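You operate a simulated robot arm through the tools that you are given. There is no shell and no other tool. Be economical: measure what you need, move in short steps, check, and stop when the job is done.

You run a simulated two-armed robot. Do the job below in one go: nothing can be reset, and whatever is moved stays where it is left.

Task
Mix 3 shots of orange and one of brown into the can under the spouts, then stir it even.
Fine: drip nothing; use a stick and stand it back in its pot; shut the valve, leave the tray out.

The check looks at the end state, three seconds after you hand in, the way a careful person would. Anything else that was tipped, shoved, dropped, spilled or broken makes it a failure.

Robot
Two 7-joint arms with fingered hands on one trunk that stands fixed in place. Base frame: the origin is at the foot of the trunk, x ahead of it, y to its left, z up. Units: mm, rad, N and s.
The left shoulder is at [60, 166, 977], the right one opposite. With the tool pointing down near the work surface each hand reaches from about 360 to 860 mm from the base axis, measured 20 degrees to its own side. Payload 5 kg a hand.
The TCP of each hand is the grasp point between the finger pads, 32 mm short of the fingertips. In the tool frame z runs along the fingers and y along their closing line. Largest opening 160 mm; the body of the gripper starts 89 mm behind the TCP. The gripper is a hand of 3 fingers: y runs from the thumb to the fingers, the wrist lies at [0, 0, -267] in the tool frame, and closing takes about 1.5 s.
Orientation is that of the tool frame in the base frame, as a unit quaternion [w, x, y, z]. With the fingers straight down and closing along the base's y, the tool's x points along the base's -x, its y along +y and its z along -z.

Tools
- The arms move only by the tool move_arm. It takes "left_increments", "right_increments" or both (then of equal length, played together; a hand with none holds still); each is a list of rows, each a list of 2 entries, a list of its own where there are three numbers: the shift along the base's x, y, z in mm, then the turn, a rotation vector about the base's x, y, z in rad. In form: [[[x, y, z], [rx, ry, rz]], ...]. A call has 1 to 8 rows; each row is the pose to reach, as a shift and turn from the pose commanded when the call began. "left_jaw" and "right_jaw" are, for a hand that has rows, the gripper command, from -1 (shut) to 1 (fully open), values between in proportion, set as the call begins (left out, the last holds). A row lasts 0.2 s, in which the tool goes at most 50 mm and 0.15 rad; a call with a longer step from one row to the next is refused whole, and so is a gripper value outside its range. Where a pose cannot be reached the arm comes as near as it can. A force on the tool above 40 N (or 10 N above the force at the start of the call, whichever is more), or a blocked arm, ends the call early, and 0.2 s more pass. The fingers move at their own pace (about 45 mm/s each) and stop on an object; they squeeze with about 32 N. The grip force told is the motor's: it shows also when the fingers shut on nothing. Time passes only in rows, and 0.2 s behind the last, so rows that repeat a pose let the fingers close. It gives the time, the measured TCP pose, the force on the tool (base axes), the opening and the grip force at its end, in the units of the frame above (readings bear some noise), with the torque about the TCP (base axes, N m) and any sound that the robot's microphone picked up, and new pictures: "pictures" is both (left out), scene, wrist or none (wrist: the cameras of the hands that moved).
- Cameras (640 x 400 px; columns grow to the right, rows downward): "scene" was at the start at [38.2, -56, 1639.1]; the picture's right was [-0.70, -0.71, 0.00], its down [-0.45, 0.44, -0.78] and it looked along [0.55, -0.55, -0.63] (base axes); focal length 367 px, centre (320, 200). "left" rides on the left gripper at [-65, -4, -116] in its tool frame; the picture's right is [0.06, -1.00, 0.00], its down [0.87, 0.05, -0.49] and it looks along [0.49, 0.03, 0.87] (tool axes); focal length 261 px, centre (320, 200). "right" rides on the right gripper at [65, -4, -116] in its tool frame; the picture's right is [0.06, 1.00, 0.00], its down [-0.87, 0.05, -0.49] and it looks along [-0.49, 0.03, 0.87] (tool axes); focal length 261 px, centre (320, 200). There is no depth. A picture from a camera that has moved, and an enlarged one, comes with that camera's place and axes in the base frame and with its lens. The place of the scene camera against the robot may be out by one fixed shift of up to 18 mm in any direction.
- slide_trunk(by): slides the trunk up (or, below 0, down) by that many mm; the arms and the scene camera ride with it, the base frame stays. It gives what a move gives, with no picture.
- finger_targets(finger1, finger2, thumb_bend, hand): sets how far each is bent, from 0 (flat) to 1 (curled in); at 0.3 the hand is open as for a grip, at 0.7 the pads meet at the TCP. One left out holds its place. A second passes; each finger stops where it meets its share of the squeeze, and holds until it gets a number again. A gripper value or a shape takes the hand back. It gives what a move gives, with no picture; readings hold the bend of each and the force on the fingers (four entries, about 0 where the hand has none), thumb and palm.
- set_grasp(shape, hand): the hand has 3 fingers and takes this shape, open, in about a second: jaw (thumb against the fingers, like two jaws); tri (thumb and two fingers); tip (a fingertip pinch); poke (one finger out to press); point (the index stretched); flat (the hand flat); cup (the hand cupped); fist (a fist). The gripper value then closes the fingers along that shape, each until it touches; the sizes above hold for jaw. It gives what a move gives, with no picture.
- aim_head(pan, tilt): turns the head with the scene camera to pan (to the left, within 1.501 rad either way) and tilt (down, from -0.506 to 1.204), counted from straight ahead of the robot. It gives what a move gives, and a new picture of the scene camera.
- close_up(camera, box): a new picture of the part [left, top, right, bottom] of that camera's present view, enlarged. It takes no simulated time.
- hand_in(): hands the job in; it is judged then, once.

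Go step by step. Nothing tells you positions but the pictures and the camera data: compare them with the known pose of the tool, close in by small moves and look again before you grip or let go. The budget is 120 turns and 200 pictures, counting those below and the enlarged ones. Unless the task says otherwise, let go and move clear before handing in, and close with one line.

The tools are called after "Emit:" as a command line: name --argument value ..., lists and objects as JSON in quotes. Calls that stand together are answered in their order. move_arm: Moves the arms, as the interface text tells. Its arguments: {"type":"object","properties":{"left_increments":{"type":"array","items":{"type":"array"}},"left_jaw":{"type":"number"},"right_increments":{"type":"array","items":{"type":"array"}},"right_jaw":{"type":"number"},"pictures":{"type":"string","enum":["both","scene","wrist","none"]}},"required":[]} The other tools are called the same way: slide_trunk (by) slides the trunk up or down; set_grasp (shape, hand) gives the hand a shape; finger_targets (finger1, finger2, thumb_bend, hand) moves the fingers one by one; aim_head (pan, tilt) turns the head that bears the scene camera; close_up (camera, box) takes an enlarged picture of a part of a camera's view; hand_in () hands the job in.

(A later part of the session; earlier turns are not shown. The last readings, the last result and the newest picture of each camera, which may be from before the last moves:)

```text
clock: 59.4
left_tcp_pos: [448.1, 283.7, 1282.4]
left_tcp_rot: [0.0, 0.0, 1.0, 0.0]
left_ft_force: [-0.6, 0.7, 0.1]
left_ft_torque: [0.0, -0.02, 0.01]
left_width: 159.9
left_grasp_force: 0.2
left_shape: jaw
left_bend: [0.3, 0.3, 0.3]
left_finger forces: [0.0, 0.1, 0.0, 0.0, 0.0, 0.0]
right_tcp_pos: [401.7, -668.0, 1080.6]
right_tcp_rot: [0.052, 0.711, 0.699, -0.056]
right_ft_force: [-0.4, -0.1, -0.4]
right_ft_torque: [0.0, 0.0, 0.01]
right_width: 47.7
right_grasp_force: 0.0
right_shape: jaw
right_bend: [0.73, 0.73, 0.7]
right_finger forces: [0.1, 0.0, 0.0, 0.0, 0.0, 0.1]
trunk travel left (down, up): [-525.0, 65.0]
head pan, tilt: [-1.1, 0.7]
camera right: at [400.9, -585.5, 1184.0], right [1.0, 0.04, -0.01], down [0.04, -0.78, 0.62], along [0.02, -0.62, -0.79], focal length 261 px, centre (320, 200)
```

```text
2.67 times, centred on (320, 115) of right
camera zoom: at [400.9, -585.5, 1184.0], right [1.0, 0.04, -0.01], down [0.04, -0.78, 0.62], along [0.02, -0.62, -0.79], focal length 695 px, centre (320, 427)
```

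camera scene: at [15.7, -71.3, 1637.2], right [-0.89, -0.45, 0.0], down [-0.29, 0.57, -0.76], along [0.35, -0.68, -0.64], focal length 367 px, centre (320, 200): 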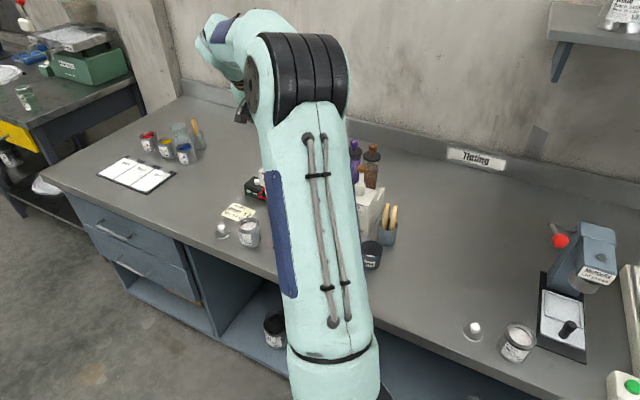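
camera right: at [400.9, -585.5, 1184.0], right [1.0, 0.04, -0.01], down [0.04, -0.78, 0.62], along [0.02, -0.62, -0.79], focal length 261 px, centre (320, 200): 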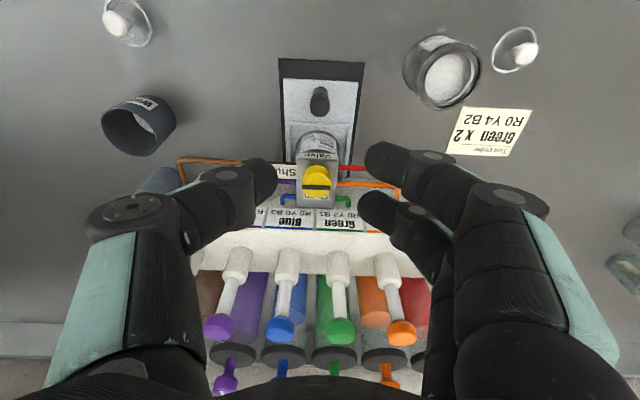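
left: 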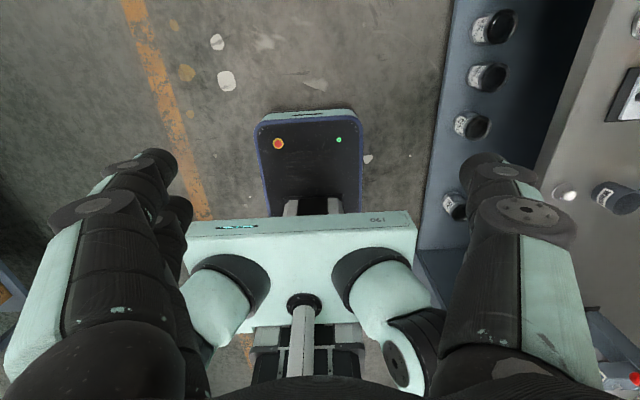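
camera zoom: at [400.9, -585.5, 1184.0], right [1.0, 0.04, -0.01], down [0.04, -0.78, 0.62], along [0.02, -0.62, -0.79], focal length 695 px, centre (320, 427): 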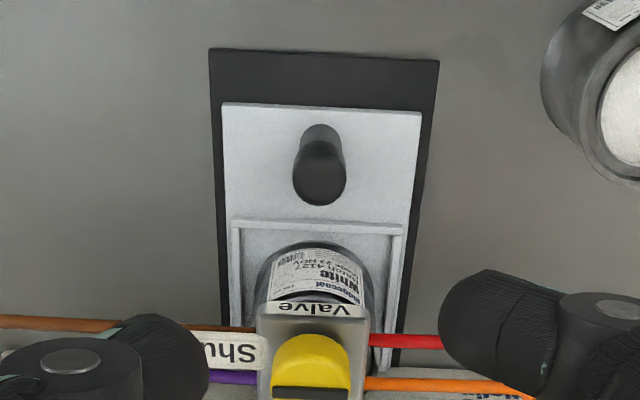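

The valve is shut. Bench height works out to z≈850 and the tray handle is near (403,-683), top z≈893. I'll lower over the handle and look.

Emit:
move_arm --right_increments '[[[0, 10, -30], [0, 0, 0]], [[0, 10, -60], [0, 0, 0]], [[1, 5, -90], [0, 0, 0]], [[1, 0, -115], [0, 0, 0]], [[1, -4, -130], [0, 0, 0]], [[1, -4, -130], [0, 0, 0]]]' --right_jaw -0.3 --pictures "wrist"

Emit:
close_up --camera "right" --box '[220, 60, 420, 210]'

```text
clock: 60.8
left_tcp_pos: [447.1, 283.7, 1283.4]
left_tcp_rot: [0.0, 0.0, 1.0, 0.0]
left_ft_force: [0.1, 1.0, -0.9]
left_ft_torque: [0.0, -0.02, -0.02]
left_width: 160.0
left_grasp_force: 0.0
left_shape: jaw
left_bend: [0.3, 0.3, 0.3]
left_finger forces: [0.0, 0.0, 0.0, 0.1, 0.0, 0.0]
right_tcp_pos: [402.2, -673.9, 953.4]
right_tcp_rot: [0.053, 0.711, 0.699, -0.056]
right_ft_force: [0.8, 1.5, -0.8]
right_ft_torque: [-0.01, 0.0, 0.0]
right_width: 55.5
right_grasp_force: 0.0
right_shape: jaw
right_bend: [0.73, 0.73, 0.7]
right_finger forces: [0.0, 0.1, 0.1, 0.0, 0.0, 0.0]
trunk travel left (down, up): [-525.0, 65.0]
head pan, tilt: [-1.1, 0.7]
camera right: at [401.4, -591.2, 1056.9], right [1.0, 0.04, -0.01], down [0.04, -0.78, 0.62], along [0.02, -0.62, -0.79], focal length 261 px, centre (320, 200)
```

right: 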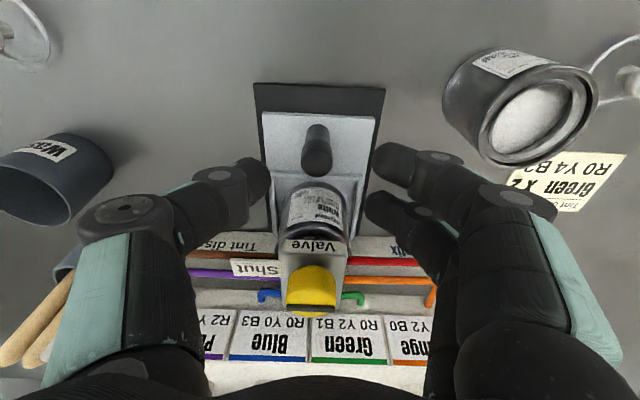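

```text
2.67 times, centred on (320, 135) of right
camera zoom: at [401.4, -591.2, 1056.9], right [1.0, 0.04, -0.01], down [0.04, -0.78, 0.62], along [0.02, -0.62, -0.79], focal length 695 px, centre (320, 373)
```

zoom: 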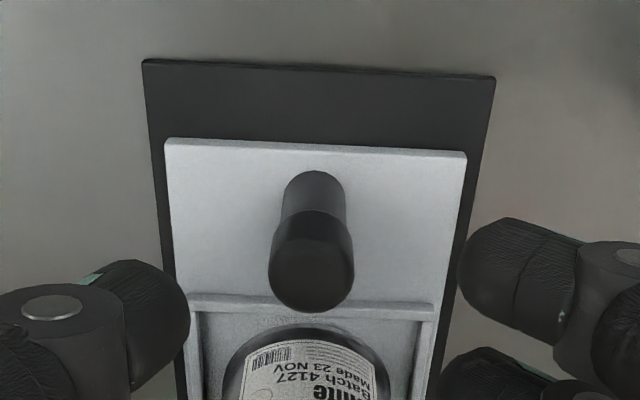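

The handle top is near (402,-689,886), and the can's front is at y≈-727, so there's room for the fingers. I'll lower and grip the handle.

Emit:
move_arm --right_increments '[[[0, -8, -20], [0, 0, 0]], [[0, -12, -35], [0, 0, 0]], [[0, -12, -47], [0, 0, 0]], [[0, -12, -55], [0, 0, 0]], [[0, -12, -55], [0, 0, 0]]]' --pictures "none"

Emit:
move_arm --right_increments '[[[0, 0, 0], [0, 0, 0]], [[0, 0, 0], [0, 0, 0]], [[0, 0, 0], [0, 0, 0]], [[0, 0, 0], [0, 0, 0]], [[0, 0, 0], [0, 0, 0]], [[0, 0, 0], [0, 0, 0]]]' --right_jaw -1 --pictures "wrist"

Emit:
close_up --camera "right" --box '[220, 60, 420, 210]'

```text
clock: 62.0
left_tcp_pos: [448.7, 282.9, 1282.4]
left_tcp_rot: [0.0, 0.0, 1.0, 0.001]
left_ft_force: [0.7, 0.0, 0.0]
left_ft_torque: [0.0, -0.04, 0.0]
left_width: 159.8
left_grasp_force: 0.1
left_shape: jaw
left_bend: [0.3, 0.3, 0.3]
left_finger forces: [0.0, 0.0, 0.0, 0.0, 0.0, 0.0]
right_tcp_pos: [404.4, -685.7, 899.7]
right_tcp_rot: [0.053, 0.711, 0.699, -0.056]
right_ft_force: [0.0, -1.1, -0.1]
right_ft_torque: [-0.02, 0.03, -0.01]
right_width: 55.6
right_grasp_force: 0.0
right_shape: jaw
right_bend: [0.73, 0.73, 0.7]
right_finger forces: [0.1, 0.0, 0.0, 0.0, 0.0, 0.0]
trunk travel left (down, up): [-525.0, 65.0]
head pan, tilt: [-1.1, 0.7]
```

```text
clock: 63.4
left_tcp_pos: [448.4, 282.2, 1283.3]
left_tcp_rot: [0.0, -0.001, 1.0, 0.0]
left_ft_force: [0.2, 0.0, 0.1]
left_ft_torque: [-0.04, 0.02, 0.02]
left_width: 160.0
left_grasp_force: 0.1
left_shape: jaw
left_bend: [0.3, 0.3, 0.3]
left_finger forces: [0.0, 0.1, 0.0, 0.1, 0.0, 0.0]
right_tcp_pos: [402.7, -685.2, 898.6]
right_tcp_rot: [0.052, 0.712, 0.698, -0.056]
right_ft_force: [-6.2, 0.4, -2.5]
right_ft_torque: [0.05, 0.04, -0.13]
right_width: 7.2
right_grasp_force: 31.5
right_shape: jaw
right_bend: [0.71, 0.68, 0.7]
right_finger forces: [16.6, 0.0, 0.0, 0.0, 25.8, 0.0]
trunk travel left (down, up): [-525.0, 65.0]
head pan, tilt: [-1.1, 0.7]
camera right: at [401.2, -603.5, 1002.2], right [1.0, 0.04, -0.01], down [0.04, -0.79, 0.62], along [0.02, -0.62, -0.79], focal length 261 px, centre (320, 200)
```

right: 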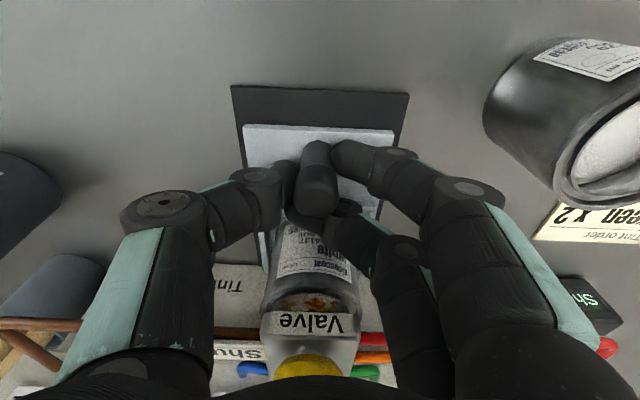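

```text
2.67 times, centred on (320, 135) of right
camera zoom: at [401.2, -603.5, 1002.2], right [1.0, 0.04, -0.01], down [0.04, -0.79, 0.62], along [0.02, -0.62, -0.79], focal length 695 px, centre (320, 373)
```

zoom: 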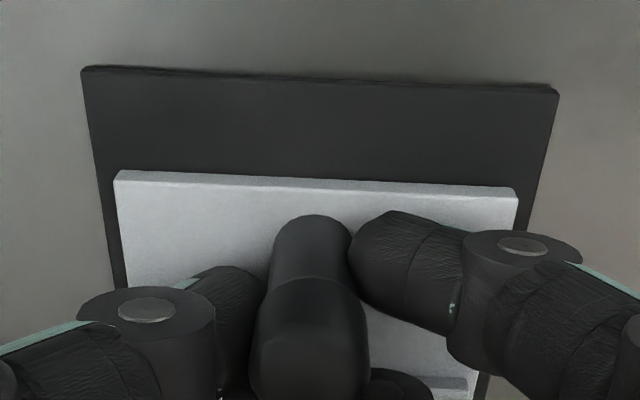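

The thumb and finger hold the handle, with the second finger hooked behind it. I'll pull the tray out slowly.

Emit:
move_arm --right_increments '[[[0, 4, 0], [0, 0, 0]], [[0, 10, 0], [0, 0, 0]], [[0, 16, 0], [0, 0, 0]], [[0, 22, 0], [0, 0, 0]], [[0, 28, 0], [0, 0, 0]], [[0, 34, 0], [0, 0, 0]], [[0, 40, 0], [0, 0, 0]], [[0, 44, 0], [0, 0, 0]]]' --pictures "wrist"

```text
clock: 65.2
left_tcp_pos: [446.8, 283.7, 1283.8]
left_tcp_rot: [0.0, 0.0, 1.0, -0.001]
left_ft_force: [0.5, -0.4, -1.4]
left_ft_torque: [0.0, 0.02, 0.01]
left_width: 159.6
left_grasp_force: 0.1
left_shape: jaw
left_bend: [0.3, 0.3, 0.3]
left_finger forces: [0.0, 0.0, 0.1, 0.0, 0.1, 0.0]
right_tcp_pos: [402.4, -642.4, 899.4]
right_tcp_rot: [0.053, 0.711, 0.699, -0.055]
right_ft_force: [-8.4, 0.7, 1.0]
right_ft_torque: [0.05, 0.05, -0.1]
right_width: 7.2
right_grasp_force: 31.5
right_shape: jaw
right_bend: [0.71, 0.68, 0.7]
right_finger forces: [16.7, 0.0, 0.1, 0.1, 28.1, 0.0]
trunk travel left (down, up): [-525.0, 65.0]
head pan, tilt: [-1.1, 0.7]
camera right: at [401.1, -559.4, 1002.0], right [1.0, 0.04, -0.01], down [0.04, -0.78, 0.62], along [0.02, -0.62, -0.79], focal length 261 px, centre (320, 200)
```

right: 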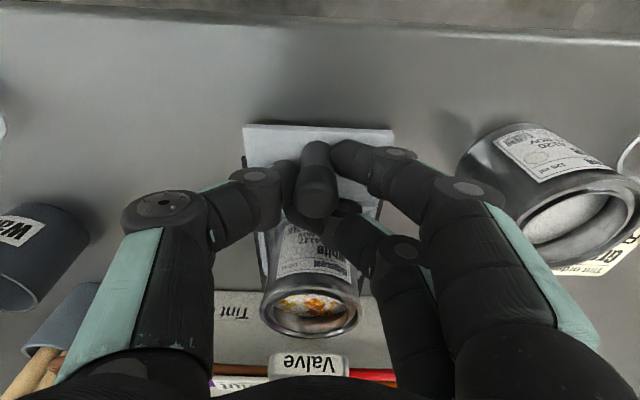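

It slides freely. I'll keep pulling gently to find the stop.

Emit:
move_arm --right_increments '[[[0, 5, 0], [0, 0, 0]], [[0, 10, 0], [0, 0, 0]], [[0, 15, 0], [0, 0, 0]], [[0, 20, 0], [0, 0, 0]], [[0, 25, 0], [0, 0, 0]], [[0, 30, 0], [0, 0, 0]], [[0, 35, 0], [0, 0, 0]]]' --pictures "wrist"

```text
clock: 66.8
left_tcp_pos: [447.5, 282.3, 1282.3]
left_tcp_rot: [-0.001, 0.0, 1.0, -0.001]
left_ft_force: [-0.2, 0.3, -0.9]
left_ft_torque: [-0.01, 0.02, -0.01]
left_width: 159.8
left_grasp_force: 0.0
left_shape: jaw
left_bend: [0.3, 0.3, 0.3]
left_finger forces: [0.1, 0.1, 0.0, 0.0, 0.1, 0.1]
right_tcp_pos: [402.4, -607.6, 899.0]
right_tcp_rot: [0.052, 0.711, 0.699, -0.056]
right_ft_force: [-11.1, 2.2, 3.2]
right_ft_torque: [0.06, 0.19, -0.06]
right_width: 7.1
right_grasp_force: 31.7
right_shape: jaw
right_bend: [0.71, 0.68, 0.7]
right_finger forces: [16.2, 0.0, 0.1, 0.0, 30.8, 0.0]
trunk travel left (down, up): [-525.0, 65.0]
head pan, tilt: [-1.1, 0.7]
camera right: at [401.4, -525.4, 1001.8], right [1.0, 0.04, -0.01], down [0.04, -0.78, 0.62], along [0.02, -0.62, -0.79], focal length 261 px, centre (320, 200)
```

right: 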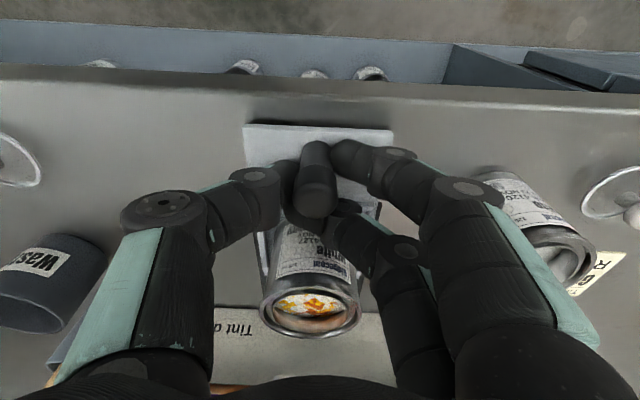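

No stop yet. I'll go a little further, watching the force.

Emit:
move_arm --right_increments '[[[0, 3, 0], [0, 0, 0]], [[0, 6, 0], [0, 0, 0]], [[0, 9, 0], [0, 0, 0]], [[0, 12, 0], [0, 0, 0]], [[0, 15, 0], [0, 0, 0]]]' --pictures "wrist"

```text
clock: 68.0
left_tcp_pos: [447.9, 281.9, 1282.5]
left_tcp_rot: [0.0, 0.0, 1.0, 0.0]
left_ft_force: [0.5, -0.3, 0.5]
left_ft_torque: [-0.01, -0.01, 0.02]
left_width: 159.8
left_grasp_force: 0.0
left_shape: jaw
left_bend: [0.3, 0.3, 0.3]
left_finger forces: [0.0, 0.1, 0.1, 0.0, 0.0, 0.1]
right_tcp_pos: [402.2, -594.5, 898.7]
right_tcp_rot: [0.055, 0.712, 0.698, -0.056]
right_ft_force: [-6.1, -17.6, 2.4]
right_ft_torque: [-0.32, 0.03, -0.02]
right_width: 6.8
right_grasp_force: 32.0
right_shape: jaw
right_bend: [0.71, 0.68, 0.7]
right_finger forces: [16.2, 0.0, 0.1, 0.0, 30.8, 0.0]
trunk travel left (down, up): [-525.0, 65.0]
head pan, tilt: [-1.1, 0.7]
camera right: at [400.6, -512.2, 1001.7], right [1.0, 0.04, -0.01], down [0.04, -0.78, 0.62], along [0.02, -0.62, -0.78], focal length 261 px, centre (320, 200)
```

right: 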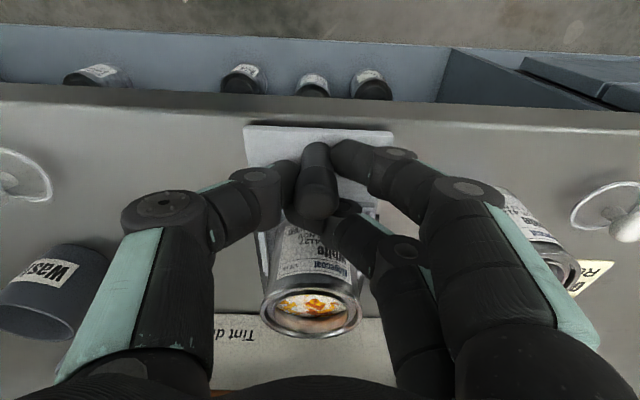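

The end stop is reached at about 90 mm out. I'll relax, let go and lift straight up.

Emit:
move_arm --right_increments '[[[0, -2, 0], [0, 0, 0]], [[0, -2, 0], [0, 0, 0]], [[0, -2, 0], [0, 0, 0]], [[0, -2, 0], [0, 0, 0]], [[0, -2, 5], [0, 0, 0]], [[0, -2, 30], [0, 0, 0]], [[0, -2, 70], [0, 0, 0]], [[0, -2, 110], [0, 0, 0]]]' --right_jaw -0.3 --pictures "none"

Emit:
move_arm --right_increments '[[[-20, 0, 20], [0, 0, 0]], [[-50, 0, 40], [0, 0, 0]], [[-80, 0, 60], [0, 0, 0]], [[-110, -5, 80], [0, 0, 0]], [[-140, -15, 100], [0, 0, 0]], [[-165, -30, 120], [0, 0, 0]], [[-180, -50, 130], [0, 0, 0]], [[-180, -50, 130], [0, 0, 0]]]' --pictures "both"

```text
clock: 69.8
left_tcp_pos: [447.6, 283.1, 1283.1]
left_tcp_rot: [0.0, 0.001, 1.0, -0.001]
left_ft_force: [0.2, -0.2, -0.1]
left_ft_torque: [-0.03, 0.0, -0.02]
left_width: 159.9
left_grasp_force: 0.1
left_shape: jaw
left_bend: [0.3, 0.3, 0.3]
left_finger forces: [0.0, 0.1, 0.0, 0.0, 0.0, 0.0]
right_tcp_pos: [404.1, -592.7, 1009.6]
right_tcp_rot: [0.053, 0.711, 0.699, -0.056]
right_ft_force: [0.2, 0.4, -0.5]
right_ft_torque: [-0.02, -0.02, -0.03]
right_width: 55.8
right_grasp_force: 0.1
right_shape: jaw
right_bend: [0.73, 0.73, 0.7]
right_finger forces: [0.0, 0.0, 0.0, 0.1, 0.1, 0.1]
trunk travel left (down, up): [-525.0, 65.0]
head pan, tilt: [-1.1, 0.7]
```

```text
clock: 71.6
left_tcp_pos: [449.2, 283.2, 1282.6]
left_tcp_rot: [-0.001, 0.0, 1.0, 0.0]
left_ft_force: [0.0, 0.1, 0.3]
left_ft_torque: [-0.01, -0.03, -0.02]
left_width: 159.7
left_grasp_force: 0.1
left_shape: jaw
left_bend: [0.3, 0.3, 0.3]
left_finger forces: [0.0, 0.1, 0.0, 0.1, 0.0, 0.1]
right_tcp_pos: [221.4, -645.1, 1140.8]
right_tcp_rot: [0.053, 0.711, 0.699, -0.056]
right_ft_force: [0.3, -0.3, 0.6]
right_ft_torque: [0.0, 0.01, 0.03]
right_width: 55.6
right_grasp_force: 0.1
right_shape: jaw
right_bend: [0.73, 0.73, 0.7]
right_finger forces: [0.0, 0.0, 0.0, 0.1, 0.0, 0.0]
trunk travel left (down, up): [-525.0, 65.0]
head pan, tilt: [-1.1, 0.7]
camera scene: at [15.7, -71.1, 1637.3], right [-0.89, -0.45, 0.0], down [-0.29, 0.57, -0.77], along [0.35, -0.68, -0.64], focal length 367 px, centre (320, 200)
camera right: at [221.0, -562.8, 1244.2], right [1.0, 0.04, -0.01], down [0.04, -0.78, 0.62], along [0.02, -0.62, -0.79], focal length 261 px, centre (320, 200)
```

scene: 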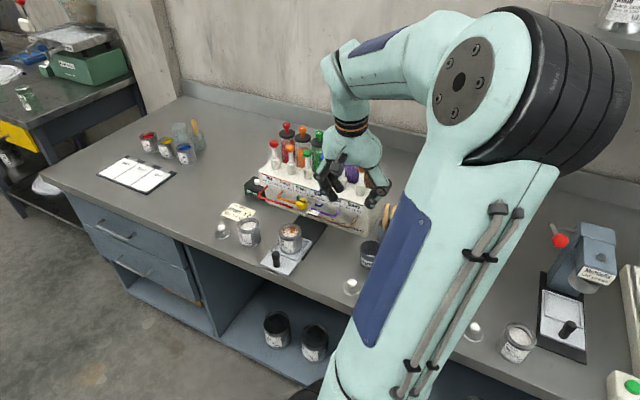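
right: 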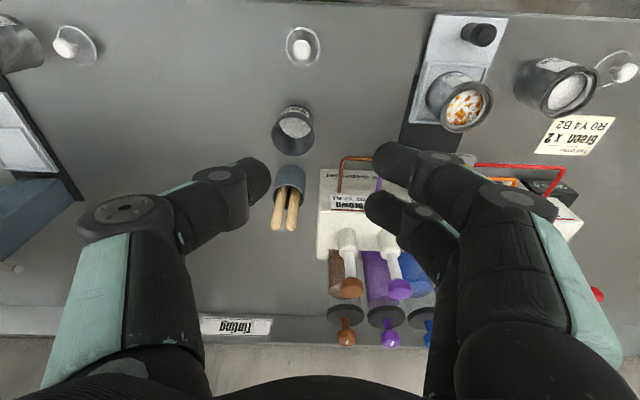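

The tray is out and the can is accessible. Next I'll measure the sticks in their pot.

Emit:
close_up --camera "right" --box '[220, 80, 360, 250]'

Emit:
close_up --camera "right" --box '[390, 10, 530, 150]'

Emit:
close_up --camera "scene" --box '[250, 190, 410, 310]'

```text
2.35 times, centred on (290, 165) of right
camera zoom: at [221.0, -562.8, 1244.2], right [1.0, 0.04, -0.01], down [0.04, -0.78, 0.62], along [0.02, -0.62, -0.79], focal length 613 px, centre (391, 282)
```

zoom: 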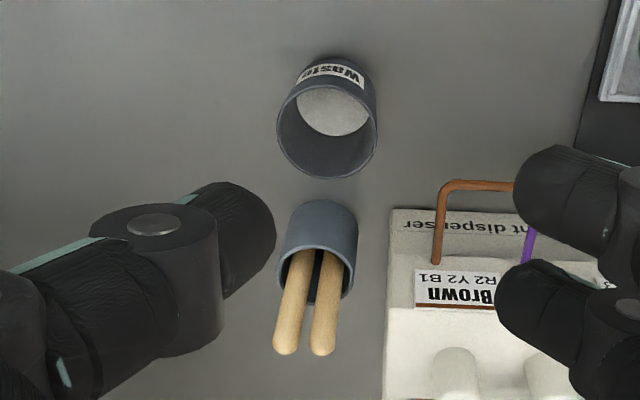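

```text
2.86 times, centred on (460, 80) of right
camera zoom: at [221.0, -562.8, 1244.2], right [1.0, 0.04, -0.01], down [0.04, -0.78, 0.62], along [0.02, -0.62, -0.79], focal length 745 px, centre (-80, 543)
```

zoom: 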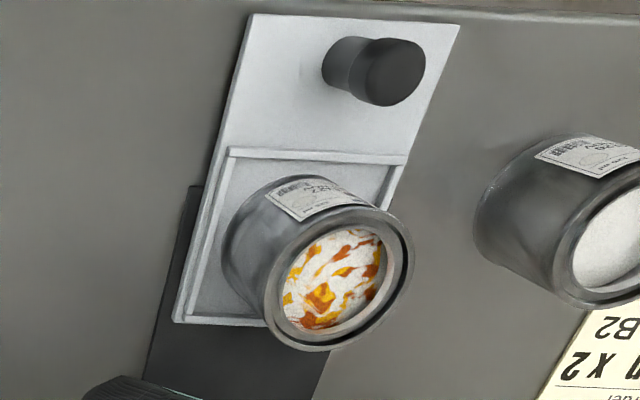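

```text
3.33 times, centred on (330, 250) of scene
camera zoom: at [15.7, -71.1, 1637.3], right [-0.89, -0.45, 0.0], down [-0.29, 0.57, -0.77], along [0.35, -0.68, -0.64], focal length 1223 px, centre (287, 33)
```

zoom: 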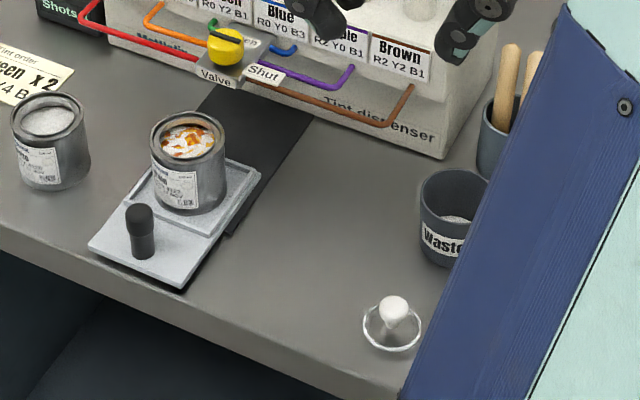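

The can holds white base with orange and brown streaks, so it needs stirring. The two sticks stand about 22 mm apart with tops near (165,-828,972) and (187,-828,972), which is narrow for the hand, so I'll test the "tip" pinch in the air first.

Emit:
set_grasp --hand "right" --shape "tip"

Emit:
move_arm --right_increments '[[[0, 0, 0], [0, 0, 0]], [[0, 0, 0], [0, 0, 0]], [[0, 0, 0], [0, 0, 0]], [[0, 0, 0], [0, 0, 0]], [[0, 0, 0], [0, 0, 0]]]' --right_jaw -0.5 --pictures "wrist"

```text
clock: 72.5
left_tcp_pos: [447.9, 282.2, 1283.7]
left_tcp_rot: [0.001, 0.0, 1.0, 0.0]
left_ft_force: [0.8, -0.1, 0.2]
left_ft_torque: [0.03, 0.0, -0.02]
left_width: 159.9
left_grasp_force: 0.1
left_shape: jaw
left_bend: [0.3, 0.3, 0.3]
left_finger forces: [0.0, 0.1, 0.0, 0.0, 0.0, 0.1]
right_tcp_pos: [223.0, -645.1, 1140.8]
right_tcp_rot: [0.052, 0.711, 0.699, -0.055]
right_ft_force: [-0.1, 0.0, -0.4]
right_ft_torque: [0.0, -0.02, 0.0]
right_width: 159.8
right_grasp_force: 0.1
right_shape: tip
right_bend: [0.3, 0.3, 0.3]
right_finger forces: [0.0, 0.0, 0.0, 0.0, 0.0, 0.0]
trunk travel left (down, up): [-525.0, 65.0]
head pan, tilt: [-1.1, 0.7]
```

```text
clock: 73.7
left_tcp_pos: [448.6, 283.2, 1282.7]
left_tcp_rot: [0.0, 0.0, 1.0, 0.0]
left_ft_force: [-0.1, 1.0, 0.3]
left_ft_torque: [-0.02, 0.01, 0.02]
left_width: 159.8
left_grasp_force: 0.0
left_shape: jaw
left_bend: [0.3, 0.3, 0.3]
left_finger forces: [0.0, 0.0, 0.1, 0.0, 0.2, 0.0]
right_tcp_pos: [222.1, -645.6, 1140.4]
right_tcp_rot: [0.053, 0.711, 0.699, -0.057]
right_ft_force: [0.7, 0.7, -0.5]
right_ft_torque: [0.02, 0.03, -0.01]
right_width: 53.9
right_grasp_force: 0.1
right_shape: tip
right_bend: [0.73, 0.73, 0.7]
right_finger forces: [0.0, 0.1, 0.0, 0.0, 0.1, 0.0]
trunk travel left (down, up): [-525.0, 65.0]
head pan, tilt: [-1.1, 0.7]
camera right: at [221.3, -563.0, 1244.0], right [1.0, 0.04, -0.01], down [0.04, -0.78, 0.62], along [0.02, -0.62, -0.79], focal length 261 px, centre (320, 200)
```

right: 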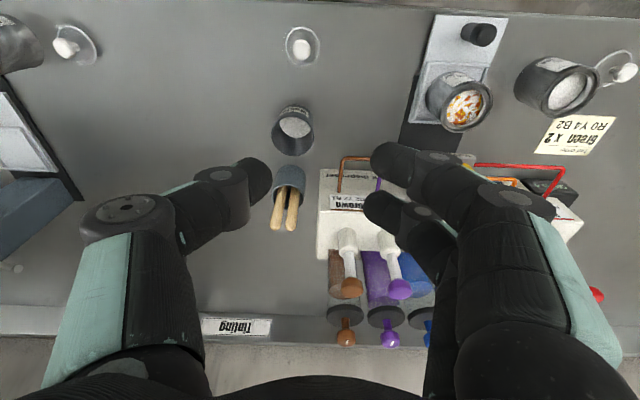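

The "tip" shape matches the jaw. A vertical hand with the closing line turned about 25° can take the right-hand stick without touching its neighbour, so I'll turn the hand that way while moving above the pot.

Emit:
set_grasp --hand "right" --shape "jaw"

Emit:
move_arm --right_increments '[[[-4, -14, -3], [0.0172, 0.0112, 0.1436]], [[-9, -28, -6], [0.0344, 0.0223, 0.287]], [[-13, -42, -10], [0.0516, 0.0335, 0.431]], [[-18, -56, -14], [0.0689, 0.0446, 0.5745]], [[-22, -70, -18], [0.0861, 0.0558, 0.718]], [[-26, -90, -22], [0.1033, 0.0669, 0.862]], [[-31, -110, -26], [0.1205, 0.078, 1.005]], [[-35, -130, -30], [0.1377, 0.0892, 1.149]]]' --right_jaw -0.62 --pictures "wrist"

```text
clock: 74.6
left_tcp_pos: [448.0, 281.4, 1283.8]
left_tcp_rot: [0.0, 0.0, 1.0, 0.0]
left_ft_force: [0.1, 1.0, 0.5]
left_ft_torque: [0.0, 0.01, -0.02]
left_width: 159.9
left_grasp_force: 0.0
left_shape: jaw
left_bend: [0.3, 0.3, 0.3]
left_finger forces: [0.1, 0.0, 0.0, 0.1, 0.1, 0.0]
right_tcp_pos: [222.8, -645.8, 1141.9]
right_tcp_rot: [0.052, 0.712, 0.698, -0.056]
right_ft_force: [-1.2, 0.5, 0.3]
right_ft_torque: [-0.03, 0.02, 0.03]
right_width: 159.9
right_grasp_force: 0.0
right_shape: jaw
right_bend: [0.3, 0.3, 0.3]
right_finger forces: [0.0, 0.1, 0.1, 0.0, 0.0, 0.0]
trunk travel left (down, up): [-525.0, 65.0]
head pan, tilt: [-1.1, 0.7]
```

```text
clock: 76.4
left_tcp_pos: [449.2, 280.5, 1282.1]
left_tcp_rot: [0.0, 0.0, 1.0, -0.001]
left_ft_force: [1.1, 0.3, -0.6]
left_ft_torque: [0.05, 0.03, 0.02]
left_width: 159.8
left_grasp_force: 0.1
left_shape: jaw
left_bend: [0.3, 0.3, 0.3]
left_finger forces: [0.0, 0.1, 0.0, 0.0, 0.0, 0.1]
right_tcp_pos: [187.0, -778.1, 1106.6]
right_tcp_rot: [-0.002, 0.216, 0.976, -0.002]
right_ft_force: [1.2, -0.7, -0.5]
right_ft_torque: [-0.01, 0.0, 0.0]
right_width: 30.8
right_grasp_force: 0.1
right_shape: jaw
right_bend: [0.73, 0.73, 0.7]
right_finger forces: [0.0, 0.0, 0.0, 0.0, 0.1, 0.0]
trunk travel left (down, up): [-525.0, 65.0]
head pan, tilt: [-1.1, 0.7]
camera right: at [128.4, -753.5, 1222.1], right [0.36, 0.93, 0.0], down [0.81, -0.32, 0.49], along [0.45, -0.18, -0.87], focal length 261 px, centre (320, 200)
```

right: 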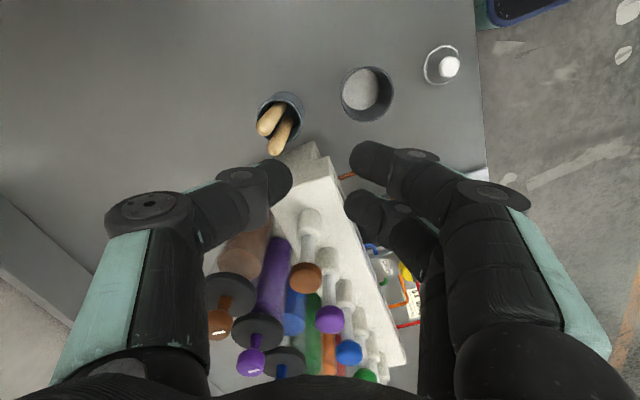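

Emit:
close_up --camera "right" --box '[220, 60, 340, 180]'

```text
3.33 times, centred on (280, 120) of right
camera zoom: at [128.4, -753.5, 1222.1], right [0.36, 0.93, 0.0], down [0.81, -0.32, 0.49], along [0.45, -0.18, -0.87], focal length 869 px, centre (453, 467)
```

zoom: 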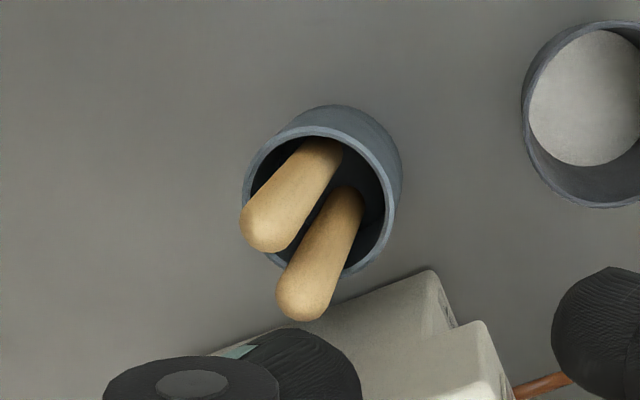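

Both sticks stand upright, the right one at (188,-826). I'll move above it and look before lowering.

Emit:
move_arm --right_increments '[[[1, -20, -15], [0, 0, 0]], [[2, -40, -35], [0, 0, 0]], [[3, -49, -60], [0, 0, 0]], [[3, -49, -80], [0, 0, 0]], [[3, -49, -92], [0, 0, 0]], [[3, -49, -92], [0, 0, 0]]]' --pictures "wrist"

Emit:
close_up --camera "right" --box '[220, 80, 420, 230]'

```text
clock: 77.8
left_tcp_pos: [447.6, 281.8, 1283.9]
left_tcp_rot: [0.0, 0.0, 1.0, 0.0]
left_ft_force: [0.1, -0.3, -0.4]
left_ft_torque: [0.0, -0.05, -0.01]
left_width: 159.9
left_grasp_force: 0.0
left_shape: jaw
left_bend: [0.3, 0.3, 0.3]
left_finger forces: [0.0, 0.0, 0.0, 0.0, 0.1, 0.0]
right_tcp_pos: [191.1, -822.2, 1015.7]
right_tcp_rot: [-0.001, 0.217, 0.976, -0.003]
right_ft_force: [-3.1, 0.4, 0.8]
right_ft_torque: [0.03, 0.05, 0.06]
right_width: 30.5
right_grasp_force: 0.0
right_shape: jaw
right_bend: [0.73, 0.73, 0.7]
right_finger forces: [0.1, 3.2, 0.1, 0.1, 0.1, 0.0]
trunk travel left (down, up): [-525.0, 65.0]
head pan, tilt: [-1.1, 0.7]
camera right: at [131.9, -797.8, 1129.5], right [0.37, 0.93, -0.01], down [0.81, -0.32, 0.49], along [0.45, -0.18, -0.87], focal length 261 px, centre (320, 200)
```

right: 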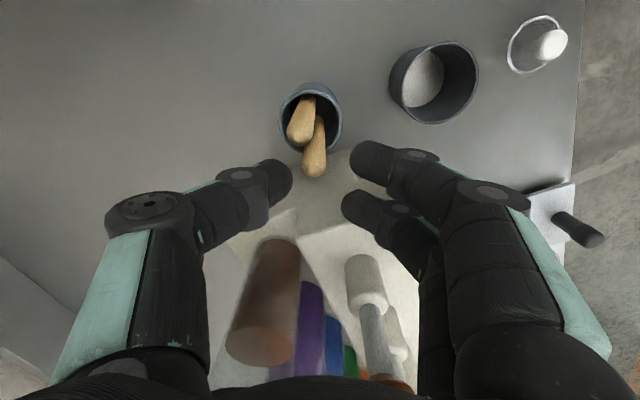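

```text
2.67 times, centred on (320, 155) of right
camera zoom: at [131.9, -797.8, 1129.5], right [0.37, 0.93, -0.01], down [0.81, -0.32, 0.49], along [0.45, -0.18, -0.87], focal length 695 px, centre (320, 320)
```

zoom: 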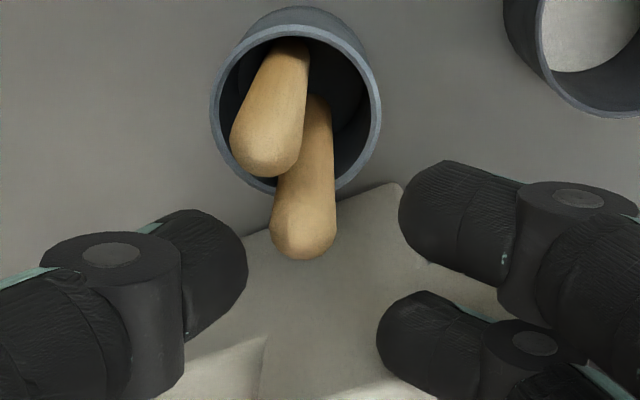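

Finger 2 is brushing the dispenser's side. I'll back off upward and take the left stick instead, with the hand turned the mirror way.

Emit:
move_arm --right_increments '[[[-6, 4, 20], [0, 0, 0]], [[-10, 6, 50], [0, 0, 0.12]], [[-14, 8, 70], [0, 0, 0.26]], [[-18, 8, 70], [0, 0, 0.4]], [[-22, 4, 70], [0, 0, 0.54]], [[-26, 0, 70], [0, 0, 0.68]], [[-27, -3, 70], [0, 0, 0.82]], [[-27, -5, 70], [0, 0, 0.873]]]' --pictures "wrist"

Emit:
close_up --camera "right" --box '[220, 60, 420, 210]'

```text
clock: 79.8
left_tcp_pos: [447.5, 286.2, 1281.8]
left_tcp_rot: [0.0, 0.0, 1.0, -0.002]
left_ft_force: [-1.0, -0.1, -0.2]
left_ft_torque: [-0.06, -0.01, 0.0]
left_width: 159.8
left_grasp_force: 0.0
left_shape: jaw
left_bend: [0.3, 0.3, 0.3]
left_finger forces: [0.0, 0.1, 0.0, 0.0, 0.1, 0.0]
right_tcp_pos: [73.7, -814.7, 1006.9]
right_tcp_rot: [-0.1, 0.008, 0.994, 0.042]
right_ft_force: [-0.4, 0.4, 0.3]
right_ft_torque: [-0.09, 0.01, -0.02]
right_width: 30.8
right_grasp_force: 0.1
right_shape: jaw
right_bend: [0.73, 0.73, 0.7]
right_finger forces: [0.0, 0.1, 0.1, 0.0, 0.1, 0.0]
right hand out of reach, approached as far as the arm can: row 5, 6, 7, 8
trunk travel left (down, up): [-525.0, 65.0]
head pan, tilt: [-1.1, 0.7]
stopped in row 8 (right hand): the arm was blocked; the commanded pose is now the measured one
camera right: at [34.0, -828.2, 1131.0], right [-0.04, 0.99, 0.09], down [0.95, 0.0, 0.31], along [0.31, 0.1, -0.95], focal length 261 px, centre (320, 200)
```

right: 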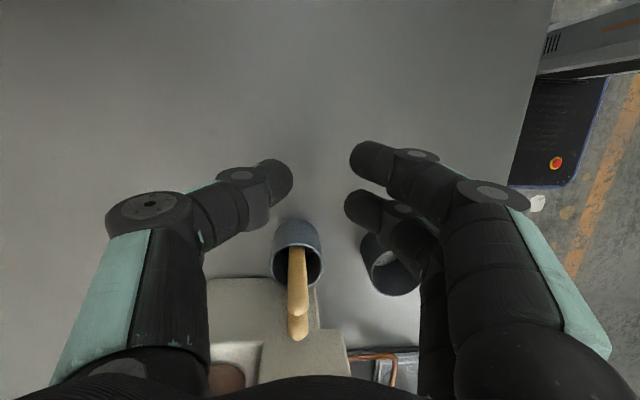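

```text
2.67 times, centred on (320, 135) of right
camera zoom: at [34.0, -828.2, 1131.0], right [-0.04, 0.99, 0.09], down [0.95, 0.0, 0.31], along [0.31, 0.1, -0.95], focal length 695 px, centre (320, 373)
```

zoom: 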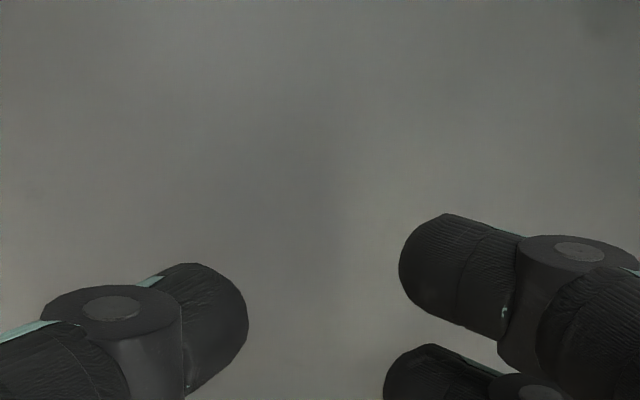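

The arm couldn't reach that pose and swung to x≈74. I'll back out upward at once and check the scene.

Emit:
move_arm --right_increments '[[[0, 10, 30], [0, 0, 0]], [[0, 25, 70], [0, 0, 0]], [[5, 45, 110], [0, 0, -0.1]], [[15, 65, 140], [0, 0, -0.2]], [[30, 90, 160], [0, 0, -0.3]], [[50, 120, 170], [0, 0, -0.4]]]' --pictures "both"

```text
clock: 81.2
left_tcp_pos: [448.6, 282.5, 1283.3]
left_tcp_rot: [-0.001, 0.0, 1.0, 0.001]
left_ft_force: [-0.9, 0.0, -0.1]
left_ft_torque: [0.03, 0.03, 0.0]
left_width: 159.9
left_grasp_force: 0.1
left_shape: jaw
left_bend: [0.3, 0.3, 0.3]
left_finger forces: [0.0, 0.0, 0.0, 0.0, 0.0, 0.0]
right_tcp_pos: [123.3, -695.5, 1173.7]
right_tcp_rot: [-0.089, 0.206, 0.972, 0.063]
right_ft_force: [0.7, 0.7, -0.4]
right_ft_torque: [0.0, 0.04, 0.0]
right_width: 30.5
right_grasp_force: 0.2
right_shape: jaw
right_bend: [0.73, 0.73, 0.7]
right_finger forces: [0.0, 0.0, 0.0, 0.0, 0.1, 0.0]
right hand out of reach, approached as far as the arm can: row 2, 3, 4
trunk travel left (down, up): [-525.0, 65.0]
head pan, tilt: [-1.1, 0.7]
camera scene: at [16.6, -71.1, 1637.2], right [-0.89, -0.45, 0.0], down [-0.29, 0.57, -0.76], along [0.35, -0.68, -0.64], focal length 367 px, centre (320, 200)
camera right: at [81.7, -690.8, 1297.4], right [0.35, 0.93, 0.1], down [0.88, -0.37, 0.31], along [0.32, -0.03, -0.95], focal length 261 px, centre (320, 200)
```

scene: 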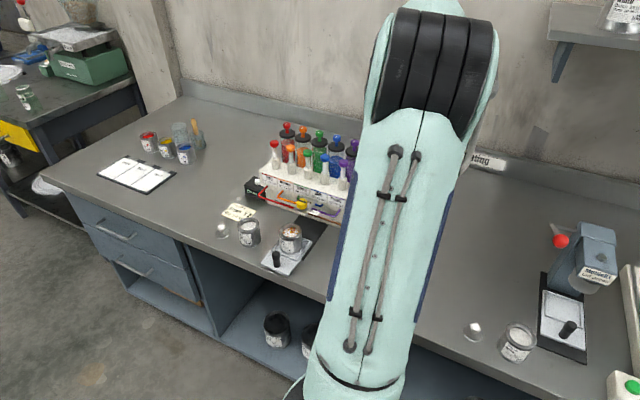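
right: 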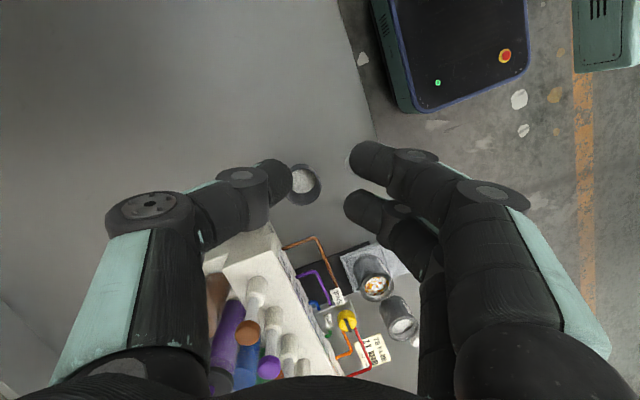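

Nothing was disturbed. The right-hand stick remains the better choice: I'll use a smaller opening and a 15° hand turn, which clears both the dispenser side (x≈228) and the other stick.

Emit:
move_arm --right_increments '[[[15, 0, 0], [-0.05, -0.053, 0.052]], [[30, -10, 0], [-0.1, -0.106, 0.103]], [[45, -30, -20], [-0.148, -0.16, 0.155]], [[60, -55, -50], [-0.148, -0.16, 0.155]], [[65, -80, -80], [-0.148, -0.16, 0.155]], [[65, -105, -105], [-0.148, -0.16, 0.155]], [[65, -105, -105], [-0.148, -0.16, 0.155]]]' --right_jaw -0.82 --pictures "wrist"

Emit:
close_up --camera "right" --box '[220, 60, 420, 210]'

```text
clock: 82.8
left_tcp_pos: [447.1, 282.6, 1283.0]
left_tcp_rot: [0.0, 0.001, 1.0, -0.002]
left_ft_force: [-0.5, 0.2, -0.5]
left_ft_torque: [-0.02, 0.04, -0.02]
left_width: 160.1
left_grasp_force: 0.2
left_shape: jaw
left_bend: [0.3, 0.3, 0.3]
left_finger forces: [0.0, 0.0, 0.0, 0.1, 0.1, 0.0]
right_tcp_pos: [190.3, -801.7, 1071.5]
right_tcp_rot: [0.0, 0.13, 0.992, -0.001]
right_ft_force: [-0.4, -0.8, 0.8]
right_ft_torque: [0.0, 0.01, 0.01]
right_width: 14.5
right_grasp_force: 0.1
right_shape: jaw
right_bend: [0.72, 0.72, 0.7]
right_finger forces: [0.0, 0.0, 0.1, 0.0, 0.0, 0.0]
trunk travel left (down, up): [-525.0, 65.0]
head pan, tilt: [-1.1, 0.7]
camera right: at [127.2, -788.4, 1185.7], right [0.2, 0.98, 0.0], down [0.85, -0.17, 0.49], along [0.48, -0.1, -0.87], focal length 261 px, centre (320, 200)
```

right: 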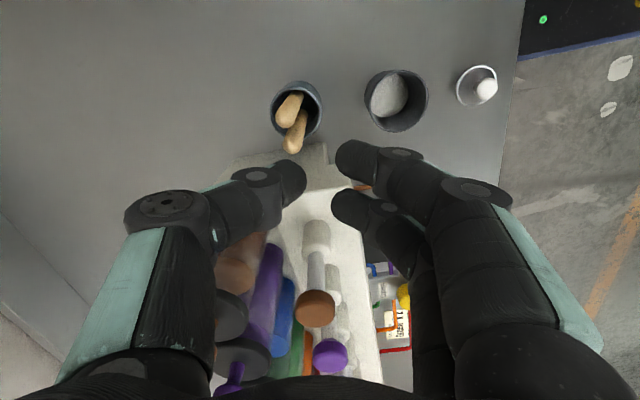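

```text
2.67 times, centred on (320, 135) of right
camera zoom: at [127.2, -788.4, 1185.7], right [0.2, 0.98, 0.0], down [0.85, -0.17, 0.49], along [0.48, -0.1, -0.87], focal length 695 px, centre (320, 373)
```

zoom: 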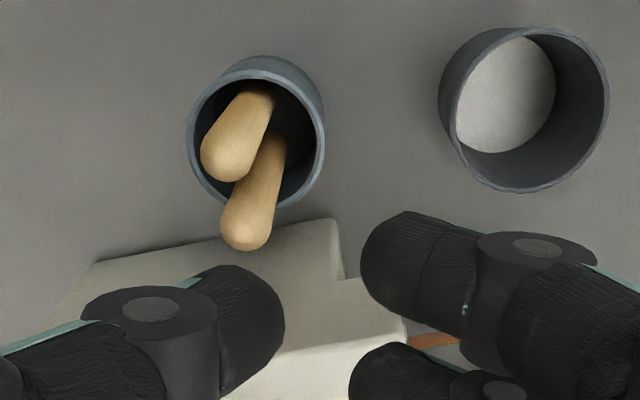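

The stick is at (189,-826). I'll open slightly more, centre over it, and come down to its top.

Emit:
move_arm --right_increments '[[[0, -13, -10], [0, 0, 0]], [[0, -25, -20], [0, 0, 0]], [[0, -25, -35], [0, 0, 0]], [[0, -25, -50], [0, 0, 0]], [[0, -25, -60], [0, 0, 0]], [[0, -25, -60], [0, 0, 0]]]' --right_jaw -0.66 --pictures "wrist"

Emit:
close_up --camera "right" --box '[220, 80, 420, 230]'

```text
clock: 84.2
left_tcp_pos: [448.8, 282.1, 1282.8]
left_tcp_rot: [0.0, 0.001, 1.0, 0.0]
left_ft_force: [0.0, 0.2, 0.1]
left_ft_torque: [-0.04, 0.0, -0.02]
left_width: 159.8
left_grasp_force: 0.0
left_shape: jaw
left_bend: [0.3, 0.3, 0.3]
left_finger forces: [0.0, 0.0, 0.0, 0.0, 0.1, 0.1]
right_tcp_pos: [189.5, -828.2, 1010.9]
right_tcp_rot: [0.0, 0.13, 0.992, 0.0]
right_ft_force: [0.2, 0.1, 0.6]
right_ft_torque: [0.0, 0.0, 0.0]
right_width: 26.9
right_grasp_force: 0.0
right_shape: jaw
right_bend: [0.73, 0.73, 0.7]
right_finger forces: [0.1, 0.0, 0.0, 0.0, 0.0, 0.1]
trunk travel left (down, up): [-525.0, 65.0]
head pan, tilt: [-1.1, 0.7]
camera right: at [127.5, -814.6, 1125.1], right [0.2, 0.98, 0.0], down [0.85, -0.17, 0.49], along [0.48, -0.1, -0.87], focal length 261 px, centre (320, 200)
```

right: 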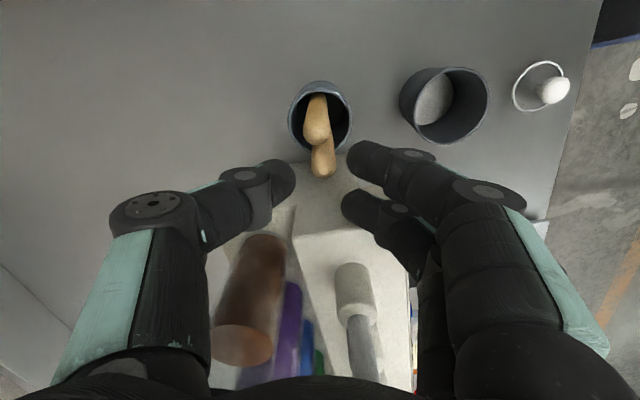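

```text
2.67 times, centred on (320, 155) of right
camera zoom: at [127.5, -814.6, 1125.1], right [0.2, 0.98, 0.0], down [0.85, -0.17, 0.49], along [0.48, -0.1, -0.87], focal length 695 px, centre (320, 320)
```

zoom: 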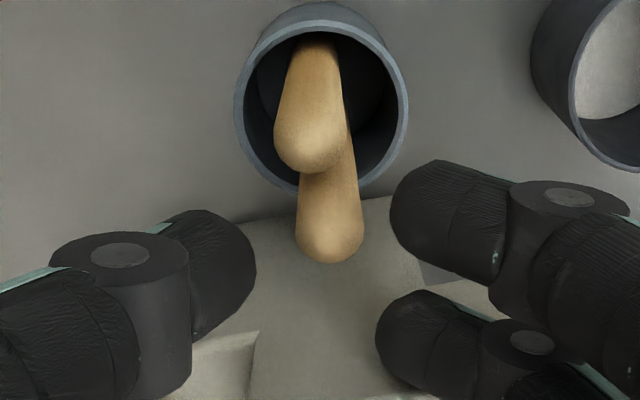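

Aligned within 2–3 mm. I'll shift slightly and lower around the stick.

Emit:
move_arm --right_increments '[[[1, 2, -8], [0, 0, 0]], [[1, 2, -18], [0, 0, 0]], [[1, 2, -28], [0, 0, 0]], [[1, 2, -36], [0, 0, 0]], [[1, 2, -40], [0, 0, 0]], [[1, 2, -40], [0, 0, 0]]]' --pictures "wrist"

Emit:
close_up --camera "right" --box '[220, 80, 420, 230]'

```text
clock: 85.6
left_tcp_pos: [445.8, 283.9, 1282.7]
left_tcp_rot: [0.001, 0.001, 1.0, -0.001]
left_ft_force: [0.3, 0.8, 0.3]
left_ft_torque: [0.0, -0.01, 0.02]
left_width: 160.1
left_grasp_force: 0.0
left_shape: jaw
left_bend: [0.3, 0.3, 0.3]
left_finger forces: [0.0, 0.1, 0.0, 0.0, 0.0, 0.0]
right_tcp_pos: [187.4, -825.3, 971.4]
right_tcp_rot: [0.0, 0.13, 0.992, -0.002]
right_ft_force: [-18.3, 0.5, 14.7]
right_ft_torque: [0.62, -0.84, 0.75]
right_width: 26.6
right_grasp_force: 0.0
right_shape: jaw
right_bend: [0.73, 0.73, 0.7]
right_finger forces: [0.0, 18.5, 0.0, 0.1, 0.0, 0.0]
trunk travel left (down, up): [-525.0, 65.0]
head pan, tilt: [-1.1, 0.7]
camera right: at [126.0, -812.4, 1085.6], right [0.2, 0.98, 0.0], down [0.85, -0.17, 0.49], along [0.48, -0.1, -0.87], focal length 261 px, centre (320, 200)
```

right: 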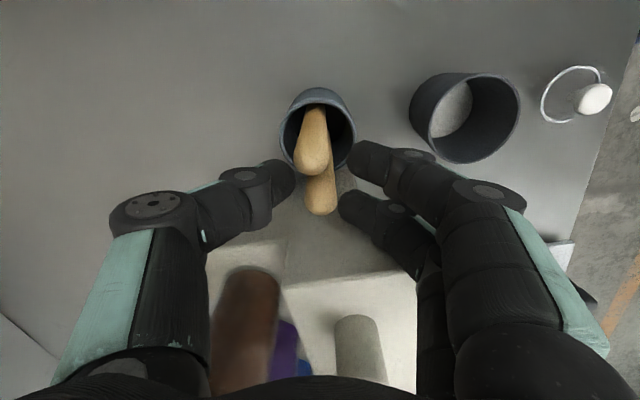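

```text
2.67 times, centred on (320, 155) of right
camera zoom: at [126.0, -812.4, 1085.6], right [0.2, 0.98, 0.0], down [0.85, -0.17, 0.49], along [0.48, -0.1, -0.87], focal length 695 px, centre (320, 320)
```

zoom: 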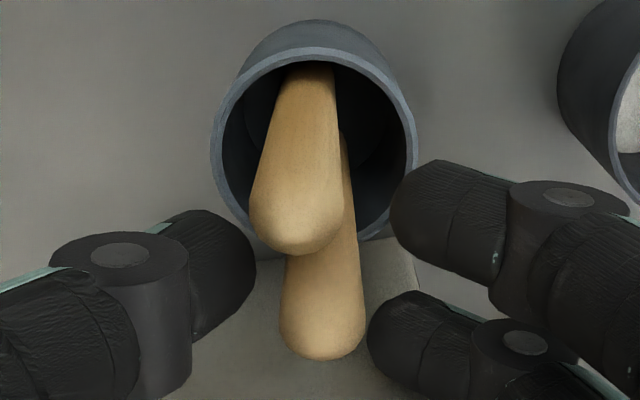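

Finger 2 is pressing on the dispenser at 18 N, so I'll lift off right away. I'll then try the left stick with the hand unturned (yaw 0), which stays well away from the dispenser.

Emit:
move_arm --right_increments '[[[-3, 0, 10], [0, 0, 0]], [[-5, 0, 30], [0, 0, 0]], [[-8, 0, 55], [0, 0, 0]], [[-12, 0, 80], [0, 0, 0.08]], [[-18, 0, 80], [0, 0, 0.16]], [[-23, 0, 80], [0, 0, 0.24]], [[-23, 0, 80], [0, 0, 0.24]]]' --pictures "wrist"

Emit:
close_up --camera "right" --box '[220, 60, 420, 210]'

```text
clock: 87.2
left_tcp_pos: [449.7, 283.7, 1281.4]
left_tcp_rot: [-0.002, 0.0, 1.0, 0.001]
left_ft_force: [0.8, 0.4, -0.4]
left_ft_torque: [-0.04, 0.06, -0.01]
left_width: 160.0
left_grasp_force: 0.1
left_shape: jaw
left_bend: [0.3, 0.3, 0.3]
left_finger forces: [0.1, 0.0, 0.1, 0.1, 0.1, 0.0]
right_tcp_pos: [169.6, -824.3, 1049.6]
right_tcp_rot: [-0.002, 0.01, 1.0, -0.001]
right_ft_force: [0.1, -0.1, -0.2]
right_ft_torque: [-0.06, 0.06, -0.01]
right_width: 27.2
right_grasp_force: 0.0
right_shape: jaw
right_bend: [0.73, 0.73, 0.7]
right_finger forces: [0.1, 0.0, 0.1, 0.0, 0.1, 0.1]
trunk travel left (down, up): [-525.0, 65.0]
head pan, tilt: [-1.1, 0.7]
camera right: at [106.3, -826.7, 1165.6], right [-0.04, 1.0, 0.0], down [0.87, 0.04, 0.49], along [0.49, 0.02, -0.87], focal length 261 px, centre (320, 200)
```

right: 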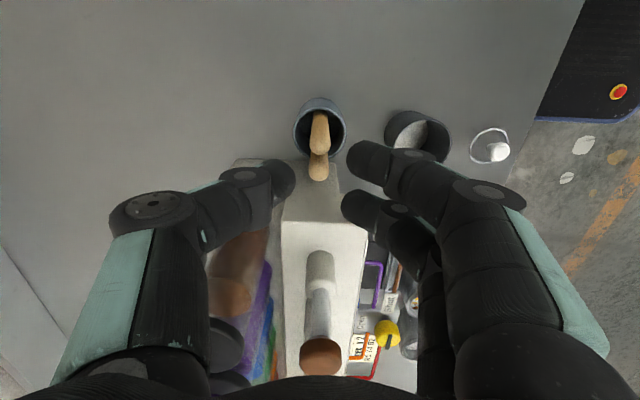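

```text
2.67 times, centred on (320, 135) of right
camera zoom: at [106.3, -826.7, 1165.6], right [-0.04, 1.0, 0.0], down [0.87, 0.04, 0.49], along [0.49, 0.02, -0.87], focal length 695 px, centre (320, 373)
```

zoom: 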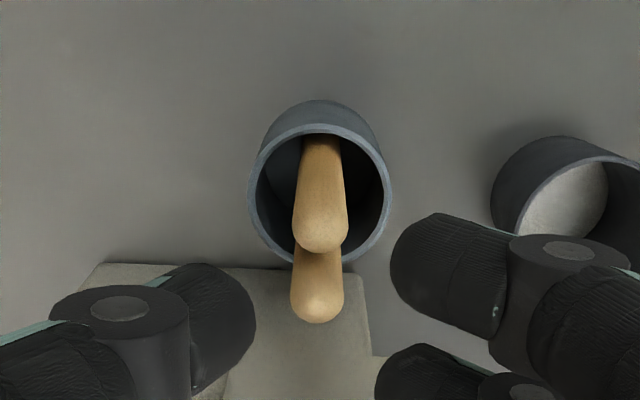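

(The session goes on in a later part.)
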